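You operate a simulated robot arm through the tools that you are given. There is no shell and no other tool. Be economical: measure what you need, move in short steps, check, and stop when the job is done.

The job below is to be done with a simulated robot arm. You get a single attempt, and the scene is never put back.

TASK
Prime the teal cartridge in the dock with 2 presses of the priming key.
Fine: dock latch locked for the presses and free after; cartridge back where it stood; the others stay unprimed. Set down upright: what you pick out. Where these are worked on the way, their far stop is far enough and under half their travel is too little: dock latch.

The check looks at the end state, three seconds after you hand in, the way a careful person would. Anything else that was tipped, shoved, dropped, spilled or broken makes it a failure.

THE ROBOT
A 5-joint arm with a two-finger parallel gripper, fixed in place. Base frame: the origin is at the foot of the arm, x ahead of it, y to its left, z up; the work surface is at about z = 0. Units: mm, degrees, N and s.
With the tool pointing down near the work surface it reaches from about 260 to 680 mm from the base axis. Its first joint turns from -66.0 to 66.0 degrees. The tool tilts only in the upright plane through the base axis and itself; it spins freely about its own axis. Payload 2.9 kg.
Tool frame: the origin (TCP) lies between the finger pads and is the grasp point; the fingertips stand 30 mm ahead of it; z points along the fingers, y is the line along which they close. Largest opening 110 mm; finger width 20, thickness 10; the body of the gripper, 48 by 112 mm, starts 55 mm behind the TCP.
Orientation is that of the tool frame in the base frame, as [roll, pitch, yaw] about the fixed x, y, z axes, in that order (R = Rz(yaw) Ry(pitch) Rx(roll)). With the fingers straight down and closing along the base's y, the tool's x points along the base's -x, its y along +y and its z along -z.

THE INTERFACE
- The arm moves only by the tool arm_command. Its argument "commands" is a list of rows, each a list of 7 numbers: the shift along the tool's x, y, z in mm, then the turn, a rotation vector about the tool's x, y, z in degrees, then the gripper command, from -1 (fully open) to 1 (shut), values between in proportion. In form: [[tx, ty, tz, ax, ay, az, fingers], ...]. A call has 1 to 20 rows; each row shifts and turns the commanded pose from where the row before left it, along the tool's axes as they then stand. A row lasts 0.2 s, in which the tool goes at most 50 mm and 8.6 degrees; a call with a longer step from one row to the next is refused whole, and so is a gripper value outside its range. Where a pose cannot be reached the arm comes as near as it can. A force on the tool above 40 N (or 10 N above the force at the start of the call, whichever is more), or a blocked arm, ends the call early, and 0.2 s more pass. Each finger travels about 108 mm/s and halts on what it meets, pressing with about 27 N; the grip force reading is that of the motor and also rises with nothing between the fingers. The clock runs only during rows and for 0.2 s after the last one: add rows that do not move to give the fingers time. It gives the time, the measured TCP pose, the force on the tool (base axes), the opening and the grip force at its end, in the units of the frame above (readings bear some noise), with the torque about the TCP (base axes, N m) and any sound that the robot's microphone picked up.
- Cameras (640 x 400 px; columns grow to the right, rows downward): "scene" is fixed at [33.2, -441.7, 632.8]; the picture's right is [0.89, -0.46, 0.00], its down [-0.20, -0.40, -0.90] and it looks along [0.41, 0.80, -0.45] (base axes); focal length 328 px, centre (320, 200). "wrist" rides on the gripper at [72, 17, -103] in the tool frame; the picture's right is [-0.23, 0.97, 0.00], its down [-0.76, -0.18, -0.62] and it looks along [-0.61, -0.14, 0.78] (tool axes); focal length 222 px, centre (320, 200).
- camera(camera): a new picture of that camera. The clock stands still meanwhile.
- point_at(camera, pixels): for up to 12 pixels [column, row] of the newest picture of that camera ("zoom" is the newest enlarged one), the place [x, y, z] in the base frame of the surface seen there, good to about 2 mm, but the place of the scene camera against the robot may be out by one fixed shift of up to 25 mm in any direction. The clock stands still meanwhile.
- zoom(camera, box): a new picture of the part [left, top, right, bottom] of that camera's present view, enlarged. The clock stands still meanwhile.
- finish_job(): hands the job in; it is judged then, once.

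Go step by step. Measure first, check grasps and placings, and put right what went wrong. The budget is 80 turns and 34 pictures, counting those below and the enlarged ones. Unless the task says otherwise, let go and move clear before handing in, and close with one line.

The tools are called after "Emit:" as name(argument=value, ...) on one line, values as JSON. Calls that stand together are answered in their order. arm_command: Moves the arm, as the interface text tells. Its arguments: {"type":"object","properties":{"commands":{"type":"array","items":{"type":"array","items":{"type":"number"}}}},"required":["commands"]} The other tools are called the same way: camera (camera) takes a picture; point_at (camera, pixels) gives the place of the surface under pixels of a picture; zoom (camera, box) takes an enlarged picture of a part of a camera's view; finish_job () hands the job in.

At the start:

```text
t: 0.0
tool_pos: [316.3, 154.4, 417.5]
orientation: [180.0, 0.1, 180.0]
force: [0.5, -0.2, 0.2]
ft_torque: [0.02, -0.02, -0.02]
opening: 110.0
grip_force: 0.1
```

scene: 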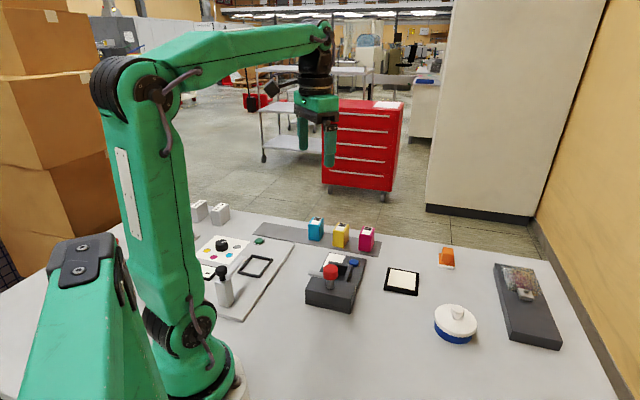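
wrist: 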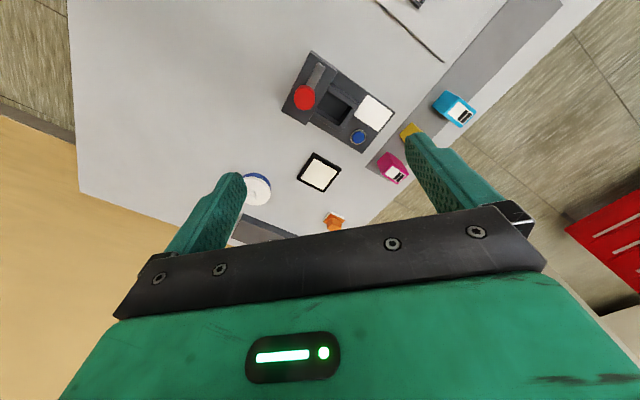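

The scene shows three cartridges (cyan-teal at 316,229; yellow 341,235; magenta 367,239) and a dock at (335,285) with a red knob and blue key. I'll zoom in on both.

Emit:
zoom(camera="scene", box=[280, 200, 440, 320])

Emit:
zoom(camera="wrist", box=[260, 30, 500, 190])

Emit:
zoom(camera="scene", box=[170, 190, 290, 320])

```text
3.33 times, centred on (360, 260) of scene
```

zoom: 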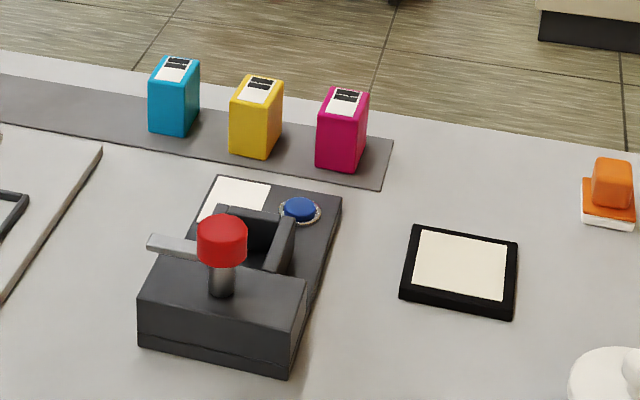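

```text
2.50 times, centred on (380, 110) of wrist
```

zoom: 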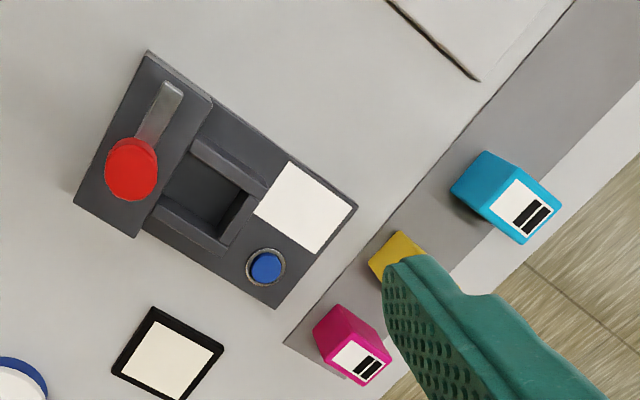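

```text
3.08 times, centred on (230, 255) of scene
```

zoom: 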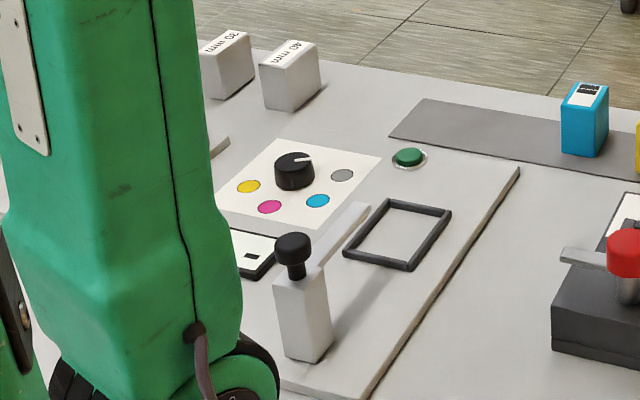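

The dock has a pocket, a blue priming key, and a red-topped turning latch with a grey bar. I'll get coarse positions from the wrist view.

Emit:
point_at(camera="wrist", pixels=[[304, 97], [320, 67], [333, 110], [358, 137], [312, 52], [395, 98], [282, 112], [361, 152], [459, 112], [440, 108], [396, 174], [320, 172]])

Emit:
point_at(camera="scene", pixels=[[330, 270], [316, 221], [341, 226], [367, 231], [354, 261], [300, 262]])

```text
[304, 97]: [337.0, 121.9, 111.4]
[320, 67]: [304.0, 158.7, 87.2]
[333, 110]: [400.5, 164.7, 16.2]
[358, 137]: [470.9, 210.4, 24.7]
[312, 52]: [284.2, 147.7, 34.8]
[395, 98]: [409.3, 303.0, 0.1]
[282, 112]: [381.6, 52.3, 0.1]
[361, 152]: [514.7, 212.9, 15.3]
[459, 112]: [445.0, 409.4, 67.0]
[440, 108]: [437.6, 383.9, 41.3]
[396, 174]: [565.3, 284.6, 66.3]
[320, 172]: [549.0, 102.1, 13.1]
```

```text
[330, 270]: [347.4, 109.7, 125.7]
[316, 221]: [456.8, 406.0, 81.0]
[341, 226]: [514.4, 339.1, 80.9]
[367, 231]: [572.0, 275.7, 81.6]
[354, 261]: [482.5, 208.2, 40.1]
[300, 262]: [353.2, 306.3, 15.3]
```

The wrist view gives the dock at about (400,165) and the teal cartridge at about (445,405). I'll move the camera over for a clearer look at both.

Emit:
arm_command(commands=[[0, 35, 0, 0, 0, 0, -1], [0, 35, 0, 0, 0, 0, -1], [0, 35, 0, 0, 0, 0, -1], [0, 0, 0, 0, 0, 0, -1]])

Emit:
camera(camera="wrist")

```text
t: 1.0
tool_pos: [318.7, 257.9, 416.5]
orientation: [179.9, 0.0, 180.0]
force: [1.1, 0.2, 0.6]
ft_torque: [0.01, -0.01, -0.01]
opening: 110.1
grip_force: 0.0
```

```text
28 pictures are left
```

wrist: 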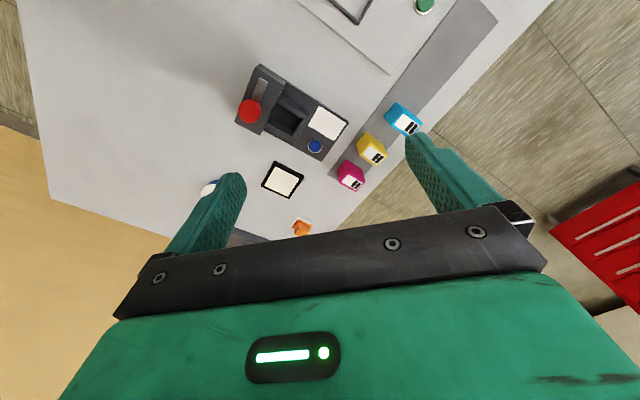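

All parts are visible now (dock around 290,115; teal at 403,118). I'll enlarge that region.

Emit:
zoom(camera="wrist", box=[225, 55, 355, 165])

Emit:
zoom(camera="wrist", box=[325, 85, 435, 200])

```text
3.64 times, centred on (290, 110) of wrist
```

zoom: 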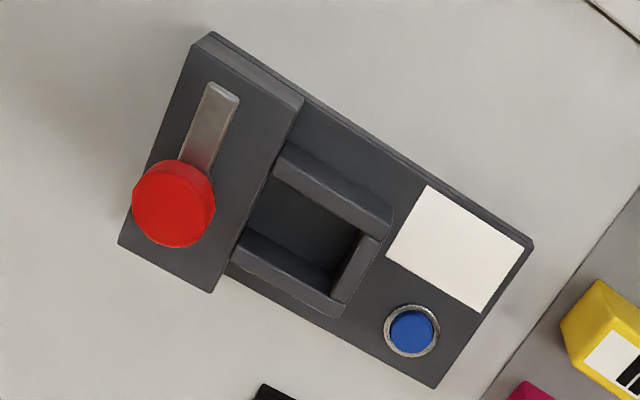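

```text
3.48 times, centred on (380, 142) of wrist
```

zoom: 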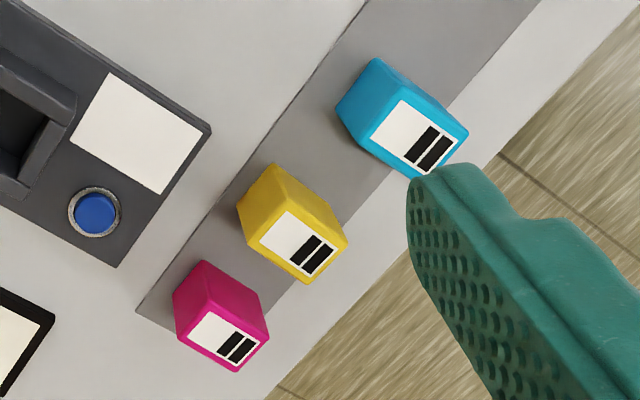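

Now measuring teal's top label and yellow for comparison (zoom), then dock features with wrist pixels.

Emit:
point_at(camera="zoom", pixels=[[404, 101], [466, 133], [430, 173], [374, 139], [418, 136], [352, 140], [376, 60], [337, 107], [468, 126], [369, 143], [292, 243], [228, 338]])

Emit:
point_at(camera="wrist", pixels=[[249.6, 111], [257.5, 98.8], [262.5, 79.5], [302.5, 105], [277, 124], [291, 130], [300, 128], [285, 117], [315, 146], [294, 113], [283, 99], [281, 82]])

Emit:
point_at(camera="wrist", pixels=[[347.5, 121.5], [321, 160], [258, 65.5], [236, 121.5], [260, 134], [321, 107], [284, 121], [297, 118], [306, 115], [293, 137], [278, 95], [268, 119]])

```text
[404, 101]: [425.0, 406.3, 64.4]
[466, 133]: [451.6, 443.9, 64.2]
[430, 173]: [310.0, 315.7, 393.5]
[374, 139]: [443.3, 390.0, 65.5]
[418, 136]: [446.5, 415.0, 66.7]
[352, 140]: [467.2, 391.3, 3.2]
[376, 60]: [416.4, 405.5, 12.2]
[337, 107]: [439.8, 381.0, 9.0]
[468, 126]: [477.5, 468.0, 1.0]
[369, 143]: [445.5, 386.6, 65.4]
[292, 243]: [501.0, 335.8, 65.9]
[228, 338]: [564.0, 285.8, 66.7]
```

```text
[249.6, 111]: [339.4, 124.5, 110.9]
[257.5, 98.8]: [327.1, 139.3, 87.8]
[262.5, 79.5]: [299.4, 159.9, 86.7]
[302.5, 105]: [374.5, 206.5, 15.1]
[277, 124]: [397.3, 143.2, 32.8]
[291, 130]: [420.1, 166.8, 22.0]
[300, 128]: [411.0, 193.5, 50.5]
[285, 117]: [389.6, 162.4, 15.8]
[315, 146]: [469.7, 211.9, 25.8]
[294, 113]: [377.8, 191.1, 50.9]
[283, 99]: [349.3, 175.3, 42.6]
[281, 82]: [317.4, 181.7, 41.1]
```

```text
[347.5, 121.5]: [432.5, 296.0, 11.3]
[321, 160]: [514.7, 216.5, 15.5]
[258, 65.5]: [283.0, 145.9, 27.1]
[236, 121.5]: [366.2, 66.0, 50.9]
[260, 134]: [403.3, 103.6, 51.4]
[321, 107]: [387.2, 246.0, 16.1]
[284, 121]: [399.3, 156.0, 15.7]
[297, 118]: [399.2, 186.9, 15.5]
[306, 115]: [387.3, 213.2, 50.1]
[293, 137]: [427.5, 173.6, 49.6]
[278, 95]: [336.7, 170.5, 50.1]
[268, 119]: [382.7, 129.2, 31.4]
```

The dock is aligned at about 45° with its pocket floor at z≈15.5 and walls at 50, the knob is at (339,124,111), and the latch bar points away from the pocket. I'll go above teal and spin the fingers to close across its narrow side.

Emit:
arm_command(commands=[[-21.4, 26.5, 27.7, 0, 0, 0, -1], [-21.4, 26.5, 27.7, 0, 0, 0, -1], [-21.4, 26.5, 27.7, 0, 0, 0, -1], [-21.4, 26.5, 27.7, 0, 0, 0, -1], [-21.4, 26.5, 27.7, 0, 0, 0, -1], [-21.4, 26.5, 27.7, 0, 0, 0, -1], [0, 0, 0, 0, 0, -7.5, -1], [0, 0, 0, 0, 0, -7.5, -1], [0, 0, 0, 0, 0, -7.5, -1], [0, 0, 0, 0, 0, -7.5, -1], [0, 0, 0, 0, 0, -7.5, -1], [0, 0, 0, 0, 0, -7.5, -1], [0, 0, 0, 0, 0, 0, -1]])

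Emit:
camera(camera="wrist")

```text
t: 3.8
tool_pos: [445.4, 417.8, 250.8]
orientation: [180.0, 0.1, -135.0]
force: [0.2, 0.3, -1.0]
ft_torque: [0.02, 0.02, -0.01]
opening: 109.8
grip_force: 0.0
```

```text
25 pictures are left
```

wrist: 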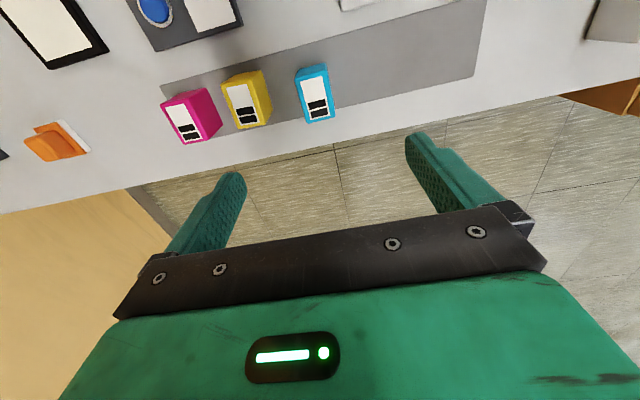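

Teal sits at (314,95), between the finger lines. I'll zoom in to measure it precisely.

Emit:
zoom(camera="wrist", box=[274, 50, 354, 130])

```text
5.00 times, centred on (314, 90) of wrist
```

zoom: 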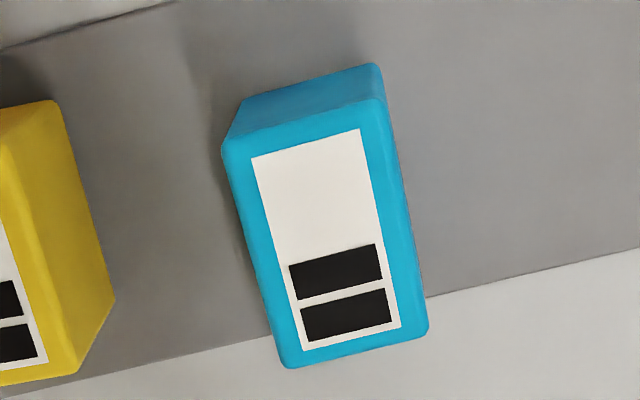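

Emit:
point_at(camera="zoom", pixels=[[228, 150], [379, 108], [422, 330], [288, 361], [252, 158], [359, 130], [400, 326], [303, 350], [226, 134], [376, 70], [240, 106], [325, 240]])

```text
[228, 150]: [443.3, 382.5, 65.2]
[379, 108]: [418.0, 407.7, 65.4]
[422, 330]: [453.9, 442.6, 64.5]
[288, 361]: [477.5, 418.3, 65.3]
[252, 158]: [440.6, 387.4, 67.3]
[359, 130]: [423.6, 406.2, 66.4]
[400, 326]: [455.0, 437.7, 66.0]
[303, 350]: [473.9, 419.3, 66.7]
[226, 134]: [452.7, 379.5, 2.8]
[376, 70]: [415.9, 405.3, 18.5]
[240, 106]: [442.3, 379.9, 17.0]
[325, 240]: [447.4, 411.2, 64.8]
```

Teal's footprint is 36×50 mm, centred at (448.2,412.8), yaw 45°. Next I'll measure the dock from directly above it.

Emit:
arm_command(commands=[[36.4, -22.5, 0, 0, 0, 0, -1], [36.4, -22.5, 0, 0, 0, 0, -1], [36.4, -22.5, 0, 0, 0, 0, -1], [36.4, -22.5, 0, 0, 0, 0, -1], [36.4, -22.5, 0, 0, 0, 0, -1], [36.4, -22.5, 0, 0, 0, 0, -1], [0, 0, 0, 0, 0, 0, -1]])

Emit:
zoom(camera="wrist", box=[220, 0, 420, 125])

```text
t: 5.4
tool_pos: [386.0, 168.8, 250.4]
orientation: [-180.0, 0.0, -135.0]
force: [0.0, 0.2, -0.7]
ft_torque: [0.0, 0.02, 0.01]
opening: 110.1
grip_force: 0.1
```

```text
3.20 times, centred on (320, 62) of wrist
```

zoom: 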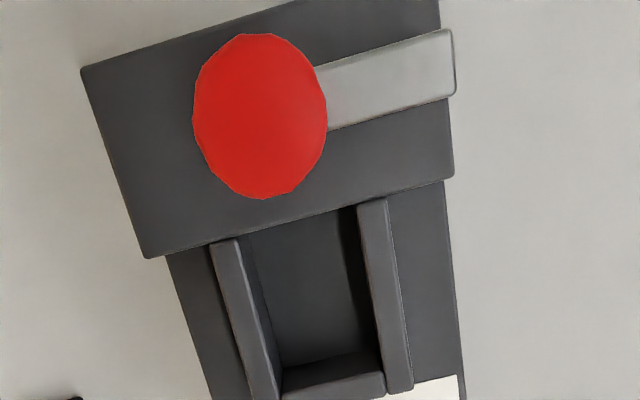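

The latch bar lies at right angles to the pocket, and the pocket opens to the block. Measuring edges.

Emit:
point_at(camera="zoom", pixels=[[238, 240], [357, 208], [280, 395], [388, 385], [282, 385], [378, 350], [212, 246], [384, 198], [300, 230], [300, 320], [330, 380], [345, 222]])

Emit:
point_at(camera="zoom", pixels=[[260, 115], [200, 110], [320, 110], [255, 40], [265, 192], [452, 65], [335, 100], [82, 70], [146, 257], [452, 176], [430, 98], [448, 35]])

```text
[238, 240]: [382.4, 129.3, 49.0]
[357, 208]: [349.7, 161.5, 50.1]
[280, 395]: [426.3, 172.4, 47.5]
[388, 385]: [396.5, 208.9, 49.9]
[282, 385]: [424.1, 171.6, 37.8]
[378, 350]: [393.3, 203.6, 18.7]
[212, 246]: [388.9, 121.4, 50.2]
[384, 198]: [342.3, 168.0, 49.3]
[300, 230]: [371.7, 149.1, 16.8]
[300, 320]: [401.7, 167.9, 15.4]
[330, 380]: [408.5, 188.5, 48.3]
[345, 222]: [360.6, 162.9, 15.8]
```

```text
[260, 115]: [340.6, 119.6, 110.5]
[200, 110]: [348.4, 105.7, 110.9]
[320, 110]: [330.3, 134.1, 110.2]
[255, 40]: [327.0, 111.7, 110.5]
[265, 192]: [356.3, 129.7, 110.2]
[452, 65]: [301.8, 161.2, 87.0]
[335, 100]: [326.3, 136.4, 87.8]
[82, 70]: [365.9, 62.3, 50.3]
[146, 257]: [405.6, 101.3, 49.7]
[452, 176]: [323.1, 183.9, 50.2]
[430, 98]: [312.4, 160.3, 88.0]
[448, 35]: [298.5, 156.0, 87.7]
```

Pocket: u 358–420, w −179…−133 (46×62 mm), centre at about (386,165); knob centre (340.5,120.3), diameter 34. I'm going over teal with the fingers part-open, then down to z=120.

Emit:
arm_command(commands=[[-36.1, 21.4, 0, 0, 0, 0, -0.27], [-36.1, 21.4, 0, 0, 0, 0, -0.27], [-36.1, 21.4, 0, 0, 0, 0, -0.27], [-36.1, 21.4, 0, 0, 0, 0, -0.27], [-36.1, 21.4, 0, 0, 0, 0, -0.27], [-36.0, 21.5, 0, 0, 0, 0, -0.27], [0, 0, 40, 0, 0, 0, -0.27], [0, 0, 40, 0, 0, 0, -0.27], [0, 0, 40, 0, 0, 0, -0.27], [0, 0, 0, 0, 0, 0, -0.27]])

Emit:
camera(camera="wrist")

```text
t: 7.6
tool_pos: [447.2, 409.6, 127.9]
orientation: [-180.0, 0.0, -135.0]
force: [-0.5, -0.6, 1.2]
ft_torque: [-0.01, -0.03, 0.02]
opening: 70.0
grip_force: 0.1
```

```text
22 pictures are left
```

wrist: 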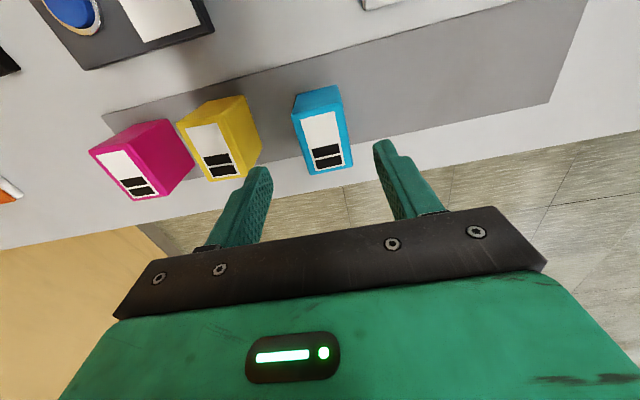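

The fingers straddle teal cleanly, clear of yellow. I'll nudge to centre and lower to grasp height.

Emit:
arm_command(commands=[[-2.5, 1.2, 18, 0, 0, 0, -0.27], [0, 0, 20, 0, 0, 0, -0.27], [0, 0, 19, 0, 0, 0, -0.27], [0, 0, 0, 0, 0, 0, -0.27], [0, 0, 0, 0, 0, 0, -0.27]])

```text
t: 8.8
tool_pos: [451.0, 413.8, 74.2]
orientation: [-179.9, 0.0, -135.0]
force: [-0.2, 0.2, 1.1]
ft_torque: [0.03, -0.01, 0.01]
opening: 69.7
grip_force: 0.0
```

The tool is within about 1 mm of teal's centre. Closing the fingers.

Emit:
arm_command(commands=[[1, 0.8, 3, 0, 0, 0, -0.27], [0, 0, 0, 0, 0, 0, 0.1], [0, 0, 0, 0, 0, 0, 0.25], [0, 0, 0, 0, 0, 0, 0.4], [0, 0, 0, 0, 0, 0, 0.6], [0, 0, 0, 0, 0, 0, 0.8], [0, 0, 0, 0, 0, 0, 0.8]])

```text
t: 10.4
tool_pos: [447.6, 413.4, 69.6]
orientation: [180.0, 0.0, -135.0]
force: [-1.5, 1.0, 1.4]
ft_torque: [-0.05, 0.17, -0.04]
opening: 39.4
grip_force: 27.1
```

Teal is gripped at 39.4 mm wide. Lifting and carrying it over the pocket.

Emit:
arm_command(commands=[[0, 0, -10, 0, 0, 0, 0.8], [0, 0, -25, 0, 0, 0, 0.8], [0, 0, -25, 0, 0, 0, 0.8], [0, 0, -20, 0, 0, 0, 0.8], [36.55, -21.92, 0, 0, 0, 0, 0.8], [36.55, -21.92, 0, 0, 0, 0, 0.8], [36.55, -21.92, 0, 0, 0, 0, 0.8], [36.55, -21.92, 0, 0, 0, 0, 0.8], [36.55, -21.92, 0, 0, 0, 0, 0.8], [36.55, -21.92, 0, 0, 0, 0, 0.8], [0, 0, 0, 0, 0, 0, 0.8], [0, 0, 0, 0, 0, 0, 0.8]])

Emit:
camera(camera="wrist")

```text
t: 13.0
tool_pos: [387.3, 164.7, 150.2]
orientation: [180.0, 0.0, -135.0]
force: [0.4, 0.7, -0.3]
ft_torque: [0.01, -0.01, -0.01]
opening: 11.0
grip_force: 0.2
```

```text
21 pictures are left
```

wrist: 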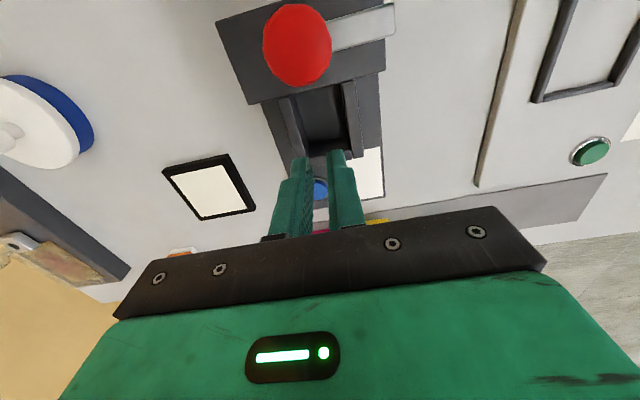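

The fingers are at 11 mm and empty, so teal slipped out. I'll find where it is.

Emit:
zoom(camera="scene", box=[280, 200, 440, 320])

```text
3.33 times, centred on (360, 260) of scene
```

zoom: 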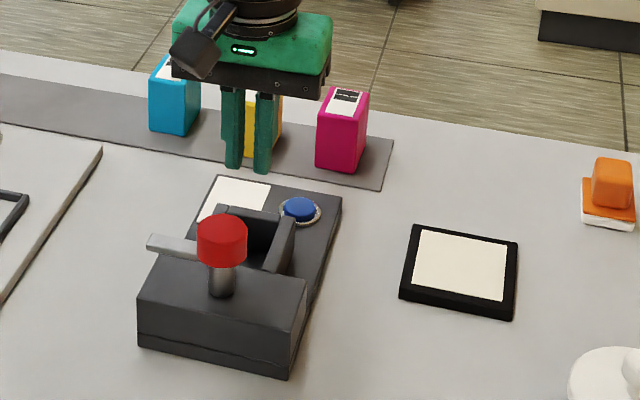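

Teal still stands upright at its place; it just slid out of the grip on the quick lift. I'll go back over it open and re-measure before a lower, slower grasp.

Emit:
arm_command(commands=[[-36.55, 21.92, 0, 0, 0, 0, -0.27], [-36.55, 21.92, 0, 0, 0, 0, -0.27], [-36.55, 21.92, 0, 0, 0, 0, -0.27], [-36.55, 21.92, 0, 0, 0, 0, -0.27], [-36.55, 21.92, 0, 0, 0, 0, -0.27], [-36.55, 21.92, 0, 0, 0, 0, -0.27], [0, 0, 0, 0, 0, 0, -0.27], [0, 0, 0, 0, 0, 0, -0.27]])

Emit:
zoom(camera="wrist", box=[250, 50, 410, 180])

```text
t: 14.8
tool_pos: [447.2, 416.3, 150.3]
orientation: [-180.0, 0.0, -135.0]
force: [-0.7, -0.6, 0.1]
ft_torque: [-0.01, 0.03, -0.01]
opening: 69.6
grip_force: 0.1
```

```text
3.08 times, centred on (330, 115) of wrist
```

zoom: 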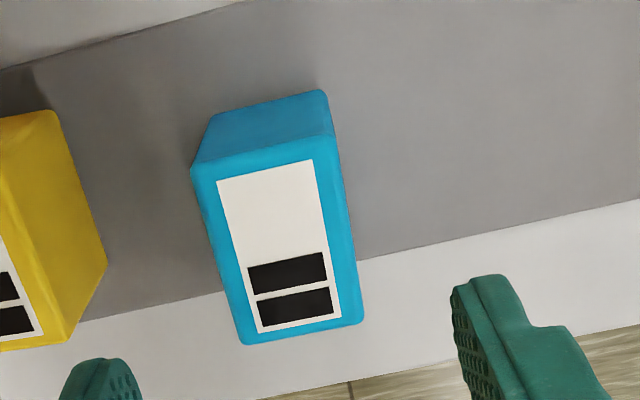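

Emit:
point_at(camera="zoom", pixels=[[219, 183], [312, 161], [339, 313], [260, 331], [194, 170], [329, 135], [359, 318], [245, 340], [195, 160], [325, 96], [212, 118], [278, 240]])

```text
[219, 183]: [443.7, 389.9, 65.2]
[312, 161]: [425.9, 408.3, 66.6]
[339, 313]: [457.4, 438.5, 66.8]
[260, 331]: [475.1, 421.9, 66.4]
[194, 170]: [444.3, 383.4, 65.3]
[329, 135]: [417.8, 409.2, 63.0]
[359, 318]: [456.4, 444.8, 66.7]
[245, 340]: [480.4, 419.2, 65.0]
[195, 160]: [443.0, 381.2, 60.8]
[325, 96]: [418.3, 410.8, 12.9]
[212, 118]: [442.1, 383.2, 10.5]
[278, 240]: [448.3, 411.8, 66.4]
```

Teal is still at about (450,414), yaw 45°. I'll lower to z≈67, grip fully, and wait for the force to build.

Emit:
arm_command(commands=[[-0.7, -0.8, 25, 0, 0, 0, -0.27], [0, 0, 25, 0, 0, 0, -0.27], [0, 0, 20, 0, 0, 0, -0.27], [0, 0, 13, 0, 0, 0, -0.27], [0, 0, 0, 0, 0, 0, -0.27], [0, 0, 0, 0, 0, 0, 0.1], [0, 0, 0, 0, 0, 0, 0.25], [0, 0, 0, 0, 0, 0, 0.5], [0, 0, 0, 0, 0, 0, 1], [0, 0, 0, 0, 0, 0, 1], [0, 0, 0, 0, 0, 0, 1]])

Emit:
arm_command(commands=[[0, 0, -1, 0, 0, 0, 1], [0, 0, -2, 0, 0, 0, 1], [0, 0, -2, 0, 0, 0, 1], [0, 0, -2, 0, 0, 0, 1], [0, 0, 0, 0, 0, 0, 1]])

Emit:
camera(camera="wrist")

```text
t: 17.2
tool_pos: [449.6, 412.9, 67.8]
orientation: [-180.0, 0.0, -135.0]
force: [-0.5, 0.7, 0.2]
ft_torque: [0.06, -0.01, 0.0]
opening: 39.4
grip_force: 26.8
```

```text
t: 18.4
tool_pos: [448.9, 415.8, 75.4]
orientation: [-180.0, 0.1, -135.0]
force: [0.3, 0.7, -1.0]
ft_torque: [0.0, 0.02, 0.02]
opening: 40.0
grip_force: 27.6
```

```text
18 pictures are left
```

wrist: 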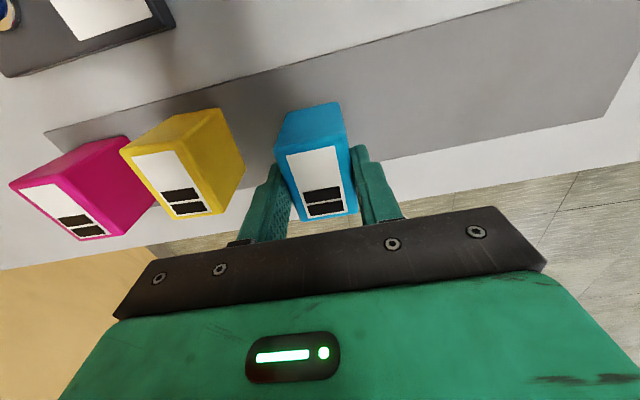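

Still holding at 40 mm; checking whether the cartridge's top has risen.

Emit:
point_at(camera="wrist", pixels=[[315, 170], [322, 205], [335, 160], [300, 175]])

```text
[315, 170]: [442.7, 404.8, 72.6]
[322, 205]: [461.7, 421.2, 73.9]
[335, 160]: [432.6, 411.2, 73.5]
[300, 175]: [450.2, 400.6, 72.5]
```

It rose 7 mm with the tool. Lifting on gently and checking.

Emit:
arm_command(commands=[[0, 0, -4, 0, 0, 0, 1], [0, 0, -6, 0, 0, 0, 1], [0, 0, -8, 0, 0, 0, 1], [0, 0, -8, 0, 0, 0, 1], [0, 0, -8, 0, 0, 0, 1], [0, 0, -8, 0, 0, 0, 1], [0, 0, -8, 0, 0, 0, 1], [0, 0, -8, 0, 0, 0, 1], [0, 0, -6, 0, 0, 0, 1], [0, 0, -4, 0, 0, 0, 1], [0, 0, 0, 0, 0, 0, 1]])

```text
t: 20.8
tool_pos: [450.3, 414.8, 144.4]
orientation: [180.0, 0.0, -135.0]
force: [-0.8, 0.3, -1.8]
ft_torque: [0.01, 0.0, 0.0]
opening: 39.7
grip_force: 27.3
```

Held firmly. Carrying smoothly to above the pocket.

Emit:
arm_command(commands=[[6.2, -3.7, 0, 0, 0, 0, 1], [10.9, -6.5, 0, 0, 0, 0, 1], [15.56, -9.25, 0, 0, 0, 0, 1], [15.56, -9.25, 0, 0, 0, 0, 1], [15.56, -9.25, 0, 0, 0, 0, 1], [15.56, -9.25, 0, 0, 0, 0, 1], [15.56, -9.25, 0, 0, 0, 0, 1], [15.56, -9.25, 0, 0, 0, 0, 1], [15.56, -9.25, 0, 0, 0, 0, 1], [15.56, -9.25, 0, 0, 0, 0, 1], [15.56, -9.25, 0, 0, 0, 0, 1], [15.56, -9.25, 0, 0, 0, 0, 1], [15.56, -9.25, 0, 0, 0, 0, 1], [15.56, -9.25, 0, 0, 0, 0, 1], [10.9, -6.5, 0, 0, 0, 0, 1], [6.2, -3.7, 0, 0, 0, 0, 1], [0, 0, 0, 0, 0, 0, 1]])

Emit:
camera(camera="wrist")

```text
t: 24.4
tool_pos: [385.7, 166.5, 143.5]
orientation: [-179.9, 0.1, -134.9]
force: [-0.2, -0.1, -1.7]
ft_torque: [-0.02, 0.02, 0.02]
opening: 39.4
grip_force: 26.9
```

```text
17 pictures are left
```

wrist: 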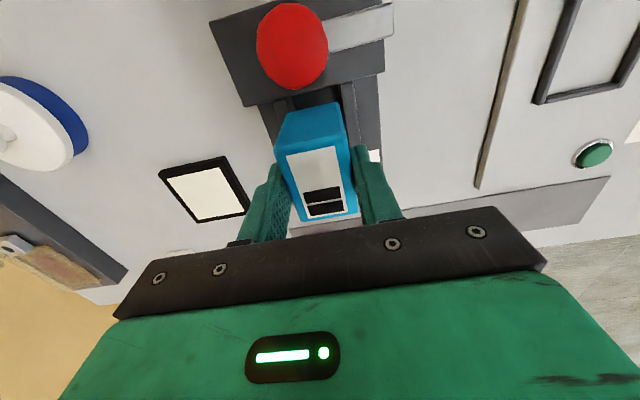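

Teal is still held above the pocket. I'll measure its top corners now to align it.

Emit:
zoom(camera="wrist", box=[240, 80, 400, 230])

```text
2.67 times, centred on (320, 155) of wrist
```

zoom: 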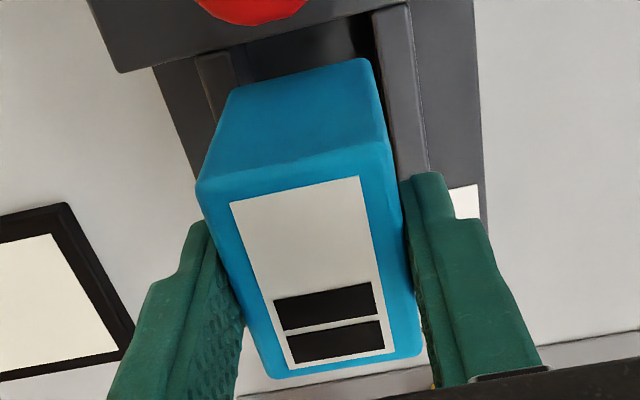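

Emit:
point_at(camera="zoom", pixels=[[230, 203], [358, 177], [386, 351], [290, 367], [200, 185], [388, 146], [418, 350], [268, 374], [232, 95], [365, 66], [205, 60], [405, 20]])

```text
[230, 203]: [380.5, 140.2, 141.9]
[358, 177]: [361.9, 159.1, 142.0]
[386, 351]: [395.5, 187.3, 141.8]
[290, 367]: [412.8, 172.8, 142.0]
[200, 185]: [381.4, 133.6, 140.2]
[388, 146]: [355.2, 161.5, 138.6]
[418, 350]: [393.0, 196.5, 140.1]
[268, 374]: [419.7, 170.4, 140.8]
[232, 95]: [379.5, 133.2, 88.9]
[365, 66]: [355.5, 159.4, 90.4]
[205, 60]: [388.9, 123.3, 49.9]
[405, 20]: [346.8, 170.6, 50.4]
```

The cartridge centre is at u=391, w=−157; I'll shift 1.5 and 1 mm, then lower slowly into the pocket.

Emit:
arm_command(commands=[[1.5, 1.0, 4, 0, 0, 0, 1], [0, 0, 8, 0, 0, 0, 1], [0, 0, 8, 0, 0, 0, 1], [0, 0, 6, 0, 0, 0, 1], [0, 0, 5, 0, 0, 0, 1], [0, 0, 5, 0, 0, 0, 1], [0, 0, 5, 0, 0, 0, 1], [0, 0, 5, 0, 0, 0, 1], [0, 0, 5, 0, 0, 0, 1], [0, 0, 3, 0, 0, 0, 1], [0, 0, 2, 0, 0, 0, 1], [0, 0, 0, 0, 0, 0, 1]])

```text
t: 27.0
tool_pos: [383.6, 166.9, 87.0]
orientation: [-180.0, 0.0, -135.0]
force: [0.2, 0.4, -1.5]
ft_torque: [-0.02, -0.02, 0.01]
opening: 39.6
grip_force: 26.6
```

No contact yet and about 4 mm left. Lowering by 1 mm steps.

Emit:
arm_command(commands=[[0, 0, 1, 0, 0, 0, 1], [0, 0, 1, 0, 0, 0, 1], [0, 0, 1, 0, 0, 0, 1], [0, 0, 0.7, 0, 0, 0, 1], [0, 0, 0, 0, 0, 0, 1]])

```text
t: 28.2
tool_pos: [382.5, 165.4, 84.0]
orientation: [179.9, 0.0, -135.1]
force: [-0.6, 0.1, -1.7]
ft_torque: [0.0, 0.01, -0.01]
opening: 39.5
grip_force: 27.1
```

Emit:
arm_command(commands=[[0, 0, 0.6, 0, 0, 0, 1], [0, 0, 0.6, 0, 0, 0, 1], [0, 0, 0, 0, 0, 0, 1]])

Emit:
zoom(camera="wrist", box=[240, 50, 400, 230])

```text
t: 29.0
tool_pos: [382.3, 163.8, 81.4]
orientation: [180.0, 0.0, -135.0]
force: [0.0, -0.2, -1.8]
ft_torque: [0.04, 0.0, -0.03]
opening: 39.6
grip_force: 26.7
```

```text
2.22 times, centred on (320, 140) of wrist
```

zoom: 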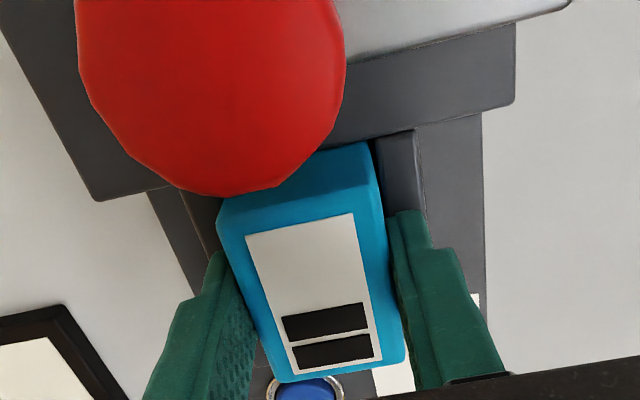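

Emit:
point_at(camera="zoom", pixels=[[300, 250], [320, 290], [248, 238], [352, 217], [374, 355], [300, 370], [405, 150], [450, 80]])

```text
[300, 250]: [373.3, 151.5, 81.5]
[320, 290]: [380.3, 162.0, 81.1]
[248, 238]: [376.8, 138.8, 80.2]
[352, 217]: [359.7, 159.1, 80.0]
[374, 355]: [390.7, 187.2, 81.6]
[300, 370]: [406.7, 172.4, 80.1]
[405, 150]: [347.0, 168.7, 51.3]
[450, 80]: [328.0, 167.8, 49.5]
```

The top is at ~81, so it's seated or within a millimetre. Feeling for contact.

Emit:
arm_command(commands=[[0, 0, 0.5, 0, 0, 0, 1], [0, 0, 0.5, 0, 0, 0, 1], [0, 0, 0, 0, 0, 0, 1]])

```text
t: 29.8
tool_pos: [383.1, 165.2, 81.7]
orientation: [-180.0, 0.0, -134.9]
force: [-0.2, -0.1, -1.0]
ft_torque: [-0.03, 0.0, -0.05]
opening: 39.5
grip_force: 27.4
```

The load is easing, so it's touching the floor. I'll open slightly, then rise.

Emit:
arm_command(commands=[[0, 0, 0, 0, 0, 0, 0.2], [0, 0, 0, 0, 0, 0, 0.12], [0, 0, 0, 0, 0, 0, 0.12], [0, 0, -6, 0, 0, 0, 0.12], [0, 0, -15, 0, 0, 0, 0.0], [0, 0, -30, 0, 0, 0, -0.2], [0, 0, -40, 0, 0, 0, -0.2], [0, 0, -40, 0, 0, 0, -0.2], [0, 0, 0, 0, 0, 0, -0.2]])

Emit:
zoom(camera="wrist", box=[220, 0, 420, 140])

```text
t: 31.8
tool_pos: [384.3, 165.0, 211.9]
orientation: [180.0, 0.1, -135.1]
force: [0.0, 0.4, 0.5]
ft_torque: [-0.04, 0.01, 0.01]
opening: 66.0
grip_force: 0.1
```

```text
2.86 times, centred on (320, 70) of wrist
```

zoom: 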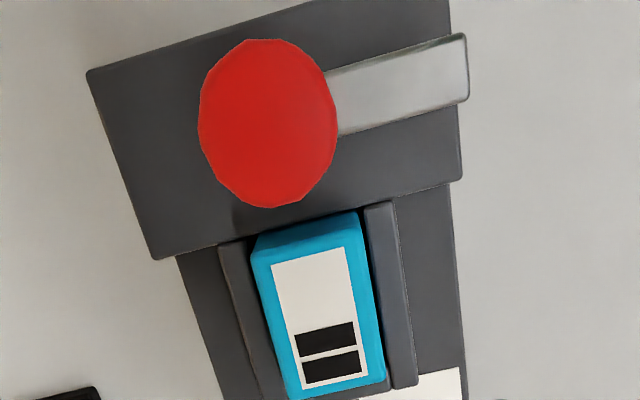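

Teal is seated upright between the walls with its label unchanged. Next I'll go above the red knob and lower around it, tips just above the bar.

Emit:
arm_command(commands=[[31, 0, 0, 0, 0, 0, -0.1], [31, 0, 0, 0, 0, 0, -0.1], [0, 0, 30, 0, 0, 0, -0.1], [0, 0, 30, 0, 0, 0, -0.1], [0, 0, 0, 0, 0, 0, -0.1], [0, 0, 0, 0, 0, 0, -0.1]])

Emit:
camera(camera="wrist")

```text
t: 33.2
tool_pos: [341.1, 121.4, 150.8]
orientation: [180.0, 0.0, -135.0]
force: [-0.3, -0.1, -0.1]
ft_torque: [-0.02, 0.0, 0.01]
opening: 60.5
grip_force: 0.1
```

```text
13 pictures are left
```

wrist: 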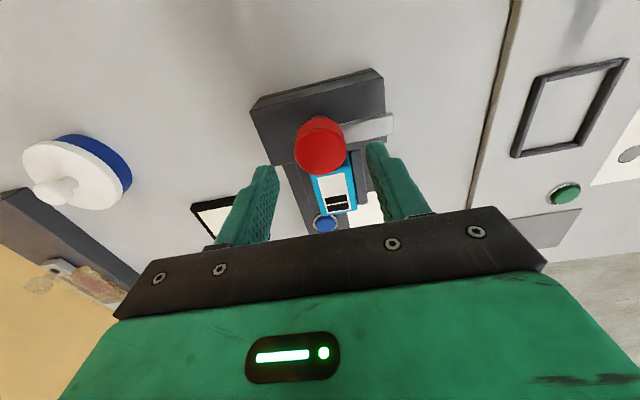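

The fingers are centred about the knob at (320,146). Lowering to z≈124 and gripping.

Emit:
arm_command(commands=[[0, 0, 14, 0, 0, 0, -0.1], [0, 0, 13, 0, 0, 0, -0.1], [0, 0, 0, 0, 0, 0, 0.1], [0, 0, 0, 0, 0, 0, 0.3], [0, 0, 0, 0, 0, 0, 0.5], [0, 0, 0, 0, 0, 0, 1], [0, 0, 0, 0, 0, 0, 1]])

```text
t: 34.8
tool_pos: [341.2, 121.8, 125.4]
orientation: [179.9, 0.0, -135.0]
force: [3.2, -1.4, -7.0]
ft_torque: [0.14, -0.26, 0.02]
opening: 36.9
grip_force: 45.1
```

Gripped at 36.9 mm. Turning clockwise (from above) a first 24° and checking the torque.

Emit:
arm_command(commands=[[0, 0, 0, 0, 0, 6, 1], [0, 0, 0, 0, 0, 6, 1], [0, 0, 0, 0, 0, 6, 1], [0, 0, 0, 0, 0, 6, 1], [0, 0, 0, 0, 0, 0, 1]])

Emit:
zoom(camera="scene", box=[280, 200, 440, 320])

```text
t: 35.6
tool_pos: [341.4, 121.3, 123.5]
orientation: [179.9, 0.1, -151.0]
force: [2.1, 0.1, -1.1]
ft_torque: [-0.21, 0.37, -0.01]
opening: 36.8
grip_force: 45.5
stopped in row 3: the force on the tool passed its limit at 42 N (the readings are from after the stop); the commanded pose is now the measured one
```

```text
3.33 times, centred on (360, 260) of scene
```

zoom: 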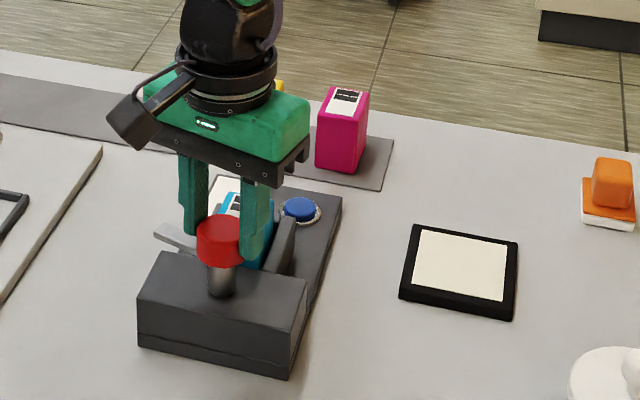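

The bar turned with the knob by ~16°, but a 42 N peak stopped it. Continuing with smaller steps.

Emit:
arm_command(commands=[[0, 0, 0, 0, 0, 3, 1], [0, 0, 0, 0, 0, 3, 1], [0, 0, 0, 0, 0, 3, 1], [0, 0, 0, 0, 0, 3, 1], [0, 0, 0, 0, 0, 3, 1], [0, 0, 0, 0, 0, 3, 1], [0, 0, 0, 0, 0, 0, 1]])

```text
t: 37.2
tool_pos: [340.6, 122.0, 124.1]
orientation: [-180.0, 0.1, -168.9]
force: [-1.7, -6.1, -10.4]
ft_torque: [0.16, -1.22, -0.01]
opening: 36.9
grip_force: 44.9
```

That turned freely to 34° total. Continuing.

Emit:
arm_command(commands=[[0, 0, 0, 0, 0, 3, 1], [0, 0, 0, 0, 0, 3, 1], [0, 0, 0, 0, 0, 3, 1], [0, 0, 0, 0, 0, 3, 1], [0, 0, 0, 0, 0, 3, 1], [0, 0, 0, 0, 0, 3, 1], [0, 0, 0, 0, 0, 3, 1], [0, 0, 0, 0, 0, 3, 1], [0, 0, 0, 0, 0, 3, 1], [0, 0, 0, 0, 0, 3, 1], [0, 0, 0, 0, 0, 0, 1]])

```text
t: 39.5
tool_pos: [341.6, 120.2, 124.8]
orientation: [-179.9, 0.1, 160.8]
force: [-2.3, -1.5, 1.6]
ft_torque: [-0.15, -0.38, 0.01]
opening: 36.9
grip_force: 45.6
stopped in row 11: the force on the tool passed its limit at 40 N (the readings are from after the stop); the commanded pose is now the measured one
```

At about 64°, still going. Continuing toward the far stop.

Emit:
arm_command(commands=[[0, 0, 0, 0, 0, 3, 1], [0, 0, 0, 0, 0, 3, 1], [0, 0, 0, 0, 0, 3, 1], [0, 0, 0, 0, 0, 3, 1], [0, 0, 0, 0, 0, 3, 1], [0, 0, 0, 0, 0, 3, 1], [0, 0, 0, 0, 0, 3, 1], [0, 0, 0, 0, 0, 0, 1]])

Emit:
zoom(camera="scene", box=[280, 200, 440, 320])

```text
t: 41.2
tool_pos: [341.0, 118.2, 124.6]
orientation: [-180.0, 0.0, 139.7]
force: [8.2, -22.7, 7.8]
ft_torque: [-0.38, 0.77, 0.01]
opening: 36.6
grip_force: 44.8
```

```text
3.33 times, centred on (360, 260) of scene
```

zoom: 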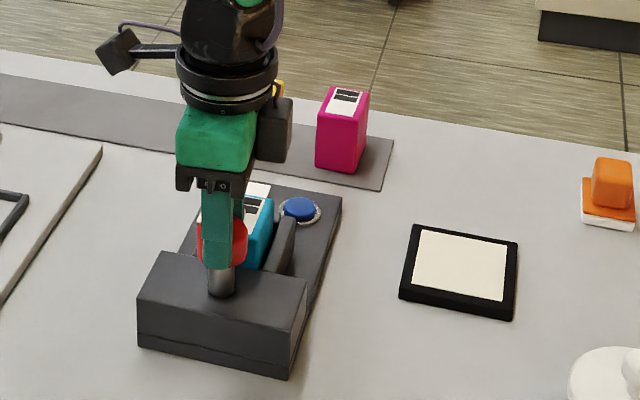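

About 85° turned. A few more degrees to find the stop.

Emit:
arm_command(commands=[[0, 0, 0, 0, 0, 2, 1], [0, 0, 0, 0, 0, 2, 1], [0, 0, 0, 0, 0, 2, 1], [0, 0, 0, 0, 0, 0, 1]])

```text
t: 42.2
tool_pos: [340.3, 120.5, 124.7]
orientation: [179.8, 0.1, 133.9]
force: [11.4, -29.8, -0.4]
ft_torque: [-0.72, -0.4, 0.56]
opening: 36.6
grip_force: 44.6
```

The torque about z jumped to 0.56 N·m at ~91°, which is the far stop. Releasing, rising, and looking.

Emit:
arm_command(commands=[[0, 0, 0, 0, 0, 0, 0.2], [0, 0, 0, 0, 0, 0, 0.0], [0, 0, 0, 0, 0, 0, -0.1], [0, 0, -20, 0, 0, 0, -0.1], [0, 0, -35, 0, 0, 0, -0.1], [0, 0, -35, 0, 0, 0, -0.1], [0, 0, 0, 0, 0, 0, -0.1]])

Emit:
camera(camera="wrist")

```text
t: 43.9
tool_pos: [341.7, 119.0, 212.8]
orientation: [180.0, 0.0, 133.9]
force: [-0.1, -0.2, -0.4]
ft_torque: [0.0, 0.05, 0.02]
opening: 60.7
grip_force: 0.0
```

```text
10 pictures are left
```

wrist: 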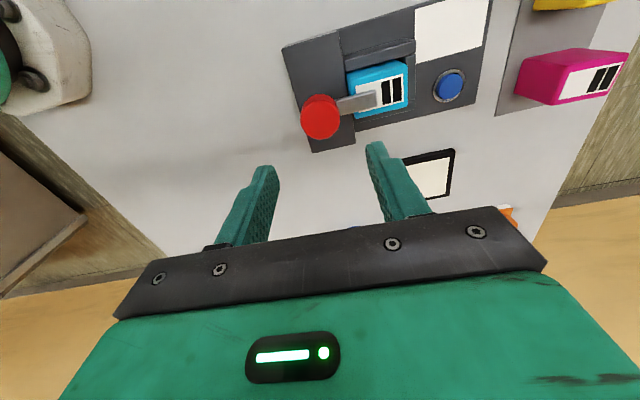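

The bar now lies across teal, so it's locked. Measuring the key now at (449,86).

Emit:
point_at(camera="wrist", pixels=[[449, 86], [440, 86], [458, 86], [449, 77], [449, 95], [466, 99], [385, 88], [360, 103]])

```text
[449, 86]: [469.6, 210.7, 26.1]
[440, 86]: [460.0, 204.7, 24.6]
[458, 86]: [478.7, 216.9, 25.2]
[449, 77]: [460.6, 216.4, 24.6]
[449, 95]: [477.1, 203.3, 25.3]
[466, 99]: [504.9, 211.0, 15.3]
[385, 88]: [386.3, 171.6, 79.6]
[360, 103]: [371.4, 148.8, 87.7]
```

Key centre is (469.3,210.3), top z≈25.5. Closing the fingers and moving above it.

Emit:
arm_command(commands=[[-6, 38.8, 0, 0, 0, 0, 0.5], [-6, 38.8, 0, 0, 0, 0, 1], [-6, 38.8, 0, 0, 0, 0, 1], [-6, 38.8, 0, 0, 0, 0, 1], [0, 0, 40, 0, 0, 0, 1], [0, 0, 40, 0, 0, 0, 1], [0, 0, 40, 0, 0, 0, 1], [0, 0, 0, 0, 0, 0, 1], [0, 0, 0, 0, 0, 0, 1]])

Emit:
camera(camera="wrist")

```text
t: 45.9
tool_pos: [469.0, 209.4, 93.5]
orientation: [-180.0, 0.0, 134.0]
force: [0.0, -0.6, 0.1]
ft_torque: [0.01, -0.02, 0.0]
opening: 0.0
grip_force: 27.2
```

```text
9 pictures are left
```

wrist: 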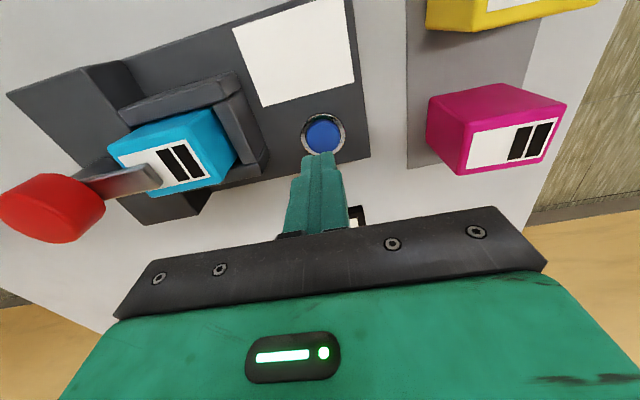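

Aligned over the key. Lowering to just above it.

Emit:
arm_command(commands=[[0, 0.5, 15, 0, 0, 0, 1], [0, 0, 12, 0, 0, 0, 1], [0, 0, 6, 0, 0, 0, 1], [0, 0, 0, 0, 0, 0, 1], [0, 0, 0, 0, 0, 0, 1]])

Emit:
arm_command(commands=[[0, 0, 2, 0, 0, 0, 1], [0, 0, 2, 0, 0, 0, 1], [0, 0, 1, 0, 0, 0, 1], [0, 0, 0, 0, 0, 0, 1]])

```text
t: 47.0
tool_pos: [469.7, 211.5, 61.5]
orientation: [179.9, 0.1, 134.0]
force: [0.2, 0.7, 0.0]
ft_torque: [-0.02, 0.0, -0.01]
opening: 0.2
grip_force: 27.7
```

```text
t: 48.0
tool_pos: [469.4, 212.0, 56.7]
orientation: [-179.9, 0.0, 134.0]
force: [0.5, 0.1, -0.6]
ft_torque: [0.0, 0.01, 0.0]
opening: 0.0
grip_force: 27.1
```

Tips are at z≈26.5 with no force yet. Pressing in 1 mm steps.

Emit:
arm_command(commands=[[0, 0, 1, 0, 0, 0, 1], [0, 0, 1, 0, 0, 0, 1], [0, 0, 1, 0, 0, 0, 1], [0, 0, 0, 0, 0, 0, 1]])

```text
t: 49.0
tool_pos: [469.3, 210.6, 53.2]
orientation: [180.0, 0.0, 133.9]
force: [0.3, 0.2, 0.5]
ft_torque: [0.04, -0.01, 0.04]
opening: 0.0
grip_force: 26.5
```

Emit:
arm_command(commands=[[0, 0, 1, 0, 0, 0, 1], [0, 0, 1, 0, 0, 0, 1], [0, 0, 0, 0, 0, 0, 1]])

```text
t: 49.9
tool_pos: [470.4, 210.9, 51.9]
orientation: [-180.0, 0.0, 134.0]
force: [-0.7, -0.5, 2.3]
ft_torque: [0.01, 0.01, 0.01]
opening: 0.0
grip_force: 27.0
heard: click
```

A click: press one registered. Rising to release the key.

Emit:
arm_command(commands=[[0, 0, -3, 0, 0, 0, 1], [0, 0, -5, 0, 0, 0, 1], [0, 0, 0, 0, 0, 0, 1], [0, 0, 0, 0, 0, 0, 1], [0, 0, 0, 0, 0, 0, 1]])

Emit:
zoom(camera="wrist", box=[120, 60, 400, 200])

```text
t: 51.0
tool_pos: [470.8, 211.1, 59.7]
orientation: [180.0, 0.1, 134.0]
force: [0.4, 1.1, -0.1]
ft_torque: [-0.02, 0.02, 0.0]
opening: 0.0
grip_force: 27.3
```

```text
2.29 times, centred on (260, 130) of wrist
```

zoom: 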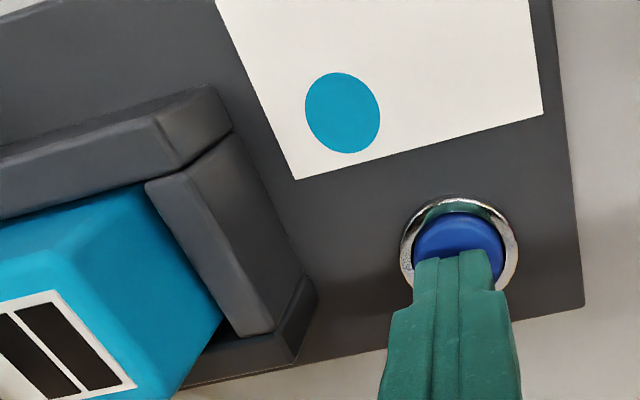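

One teal dot has appeared on the white pad, so one press is counted. Pressing once more by the same depth.

Emit:
arm_command(commands=[[0, 0, 3, 0, 0, 0, 1], [0, 0, 2, 0, 0, 0, 1], [0, 0, 1, 0, 0, 0, 1], [0, 0, 1, 0, 0, 0, 1], [0, 0, 1, 0, 0, 0, 1], [0, 0, 0, 0, 0, 0, 1]])

```text
t: 52.5
tool_pos: [470.3, 210.2, 50.7]
orientation: [179.9, 0.0, 134.0]
force: [0.8, 0.6, 3.1]
ft_torque: [0.0, 0.0, 0.0]
opening: 0.0
grip_force: 27.0
heard: click
```

Second click heard. Rising clear and checking the pad.

Emit:
arm_command(commands=[[0, 0, -4, 0, 0, 0, 1], [0, 0, -10, 0, 0, 0, 1], [0, 0, -30, 0, 0, 0, 1], [0, 0, -40, 0, 0, 0, 1], [0, 0, -40, 0, 0, 0, 1], [0, 0, -38, 0, 0, 0, 0.5], [0, 0, 0, 0, 0, 0, -0.1]])

Emit:
zoom(camera="wrist", box=[140, 0, 400, 160])

```text
t: 54.0
tool_pos: [471.3, 211.6, 215.3]
orientation: [-180.0, 0.0, 133.9]
force: [0.1, 0.4, -0.1]
ft_torque: [-0.01, 0.0, -0.01]
opening: 60.3
grip_force: 0.1
```

```text
2.46 times, centred on (270, 80) of wrist
```

zoom: 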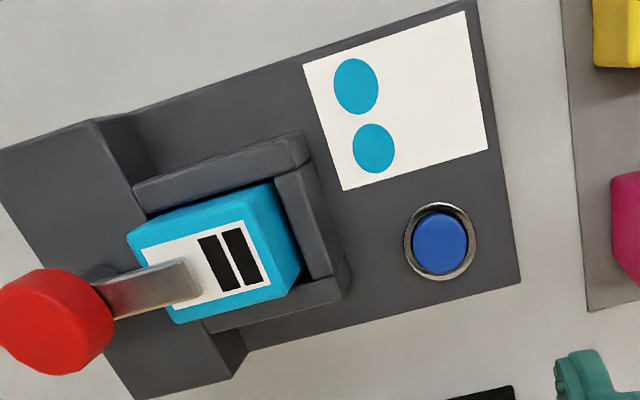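

Two dots are on the pad and the key is back up. Returning to the knob to unlock it.

Emit:
arm_command(commands=[[6.1, -38.95, 0, 0, 0, 0, -0.1], [6.1, -38.95, 0, 0, 0, 0, -0.1], [6.1, -38.95, 0, 0, 0, 0, -0.1], [6.2, -38.95, 0, 0, 0, 0, -0.1], [0, 0, 30, 0, 0, 0, -0.1], [0, 0, 30, 0, 0, 0, -0.1], [0, 0, 0, 0, 0, 0, -0.1], [0, 0, 0, 0, 0, 0, -0.1]])

```text
t: 55.9
tool_pos: [339.8, 121.8, 153.2]
orientation: [-180.0, 0.0, 134.0]
force: [1.1, -0.7, 0.0]
ft_torque: [0.02, 0.0, 0.01]
opening: 60.4
grip_force: 0.0
```

Centred on the knob; lowering, gripping, then turning back.

Emit:
arm_command(commands=[[0, 0, 14, 0, 0, 0, -0.1], [0, 0, 14, 0, 0, 0, -0.1], [0, 0, 0, 0, 0, 0, 0.1], [0, 0, 0, 0, 0, 0, 0.3], [0, 0, 0, 0, 0, 0, 0.5], [0, 0, 0, 0, 0, 0, 1], [0, 0, 0, 0, 0, 0, 1]])

Emit:
arm_command(commands=[[0, 0, 0, 0, 0, -3, 1], [0, 0, 0, 0, 0, -3, 1], [0, 0, 0, 0, 0, -3, 1], [0, 0, 0, 0, 0, -3, 1], [0, 0, 0, 0, 0, -3, 1], [0, 0, 0, 0, 0, -3, 1], [0, 0, 0, 0, 0, -3, 1], [0, 0, 0, 0, 0, -3, 1], [0, 0, 0, 0, 0, -3, 1], [0, 0, 0, 0, 0, -3, 1], [0, 0, 0, 0, 0, 0, 1]])

```text
t: 57.5
tool_pos: [341.2, 119.1, 125.1]
orientation: [179.9, 0.0, 134.0]
force: [4.0, 0.2, -6.7]
ft_torque: [-0.06, -0.15, 0.11]
opening: 36.8
grip_force: 45.0
```

```text
t: 59.8
tool_pos: [339.2, 120.8, 125.2]
orientation: [179.8, 0.2, 164.0]
force: [1.5, -0.1, -0.8]
ft_torque: [-0.03, 0.34, 0.0]
opening: 37.2
grip_force: 44.8
stopped in row 11: the force on the tool passed its limit at 40 N (the readings are from after the stop); the commanded pose is now the measured one
```

30° done; continuing back toward the start stop.

Emit:
arm_command(commands=[[0, 0, 0, 0, 0, -3, 1], [0, 0, 0, 0, 0, -3, 1], [0, 0, 0, 0, 0, -3, 1], [0, 0, 0, 0, 0, -3, 1], [0, 0, 0, 0, 0, -3, 1], [0, 0, 0, 0, 0, -3, 1], [0, 0, 0, 0, 0, -3, 1], [0, 0, 0, 0, 0, -3, 1], [0, 0, 0, 0, 0, -3, 1], [0, 0, 0, 0, 0, 0, 1]])

Emit:
arm_command(commands=[[0, 0, 0, 0, 0, -3, 1], [0, 0, 0, 0, 0, -3, 1], [0, 0, 0, 0, 0, -3, 1], [0, 0, 0, 0, 0, -3, 1], [0, 0, 0, 0, 0, -3, 1], [0, 0, 0, 0, 0, -3, 1], [0, 0, 0, 0, 0, -3, 1], [0, 0, 0, 0, 0, -3, 1], [0, 0, 0, 0, 0, 0, 1]])

```text
t: 62.0
tool_pos: [341.5, 120.8, 124.8]
orientation: [-180.0, 0.0, -168.9]
force: [-1.5, -4.7, 8.6]
ft_torque: [-0.4, 1.15, -0.03]
opening: 36.9
grip_force: 45.1
```

```text
t: 64.0
tool_pos: [340.1, 121.3, 125.6]
orientation: [180.0, 0.0, -145.0]
force: [-0.3, 3.7, -1.3]
ft_torque: [-0.07, 0.35, 0.01]
opening: 36.9
grip_force: 45.2
stopped in row 9: the force on the tool passed its limit at 41 N (the readings are from after the stop); the commanded pose is now the measured one
```

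Emit:
arm_command(commands=[[0, 0, 0, 0, 0, -3, 1], [0, 0, 0, 0, 0, -3, 1], [0, 0, 0, 0, 0, -3, 1], [0, 0, 0, 0, 0, -2, 1], [0, 0, 0, 0, 0, 0, 1]])

```text
t: 65.2
tool_pos: [341.0, 121.6, 125.1]
orientation: [-179.9, 0.1, -133.8]
force: [-5.3, 17.3, -4.8]
ft_torque: [0.15, 0.56, -0.87]
opening: 37.2
grip_force: 44.3
```

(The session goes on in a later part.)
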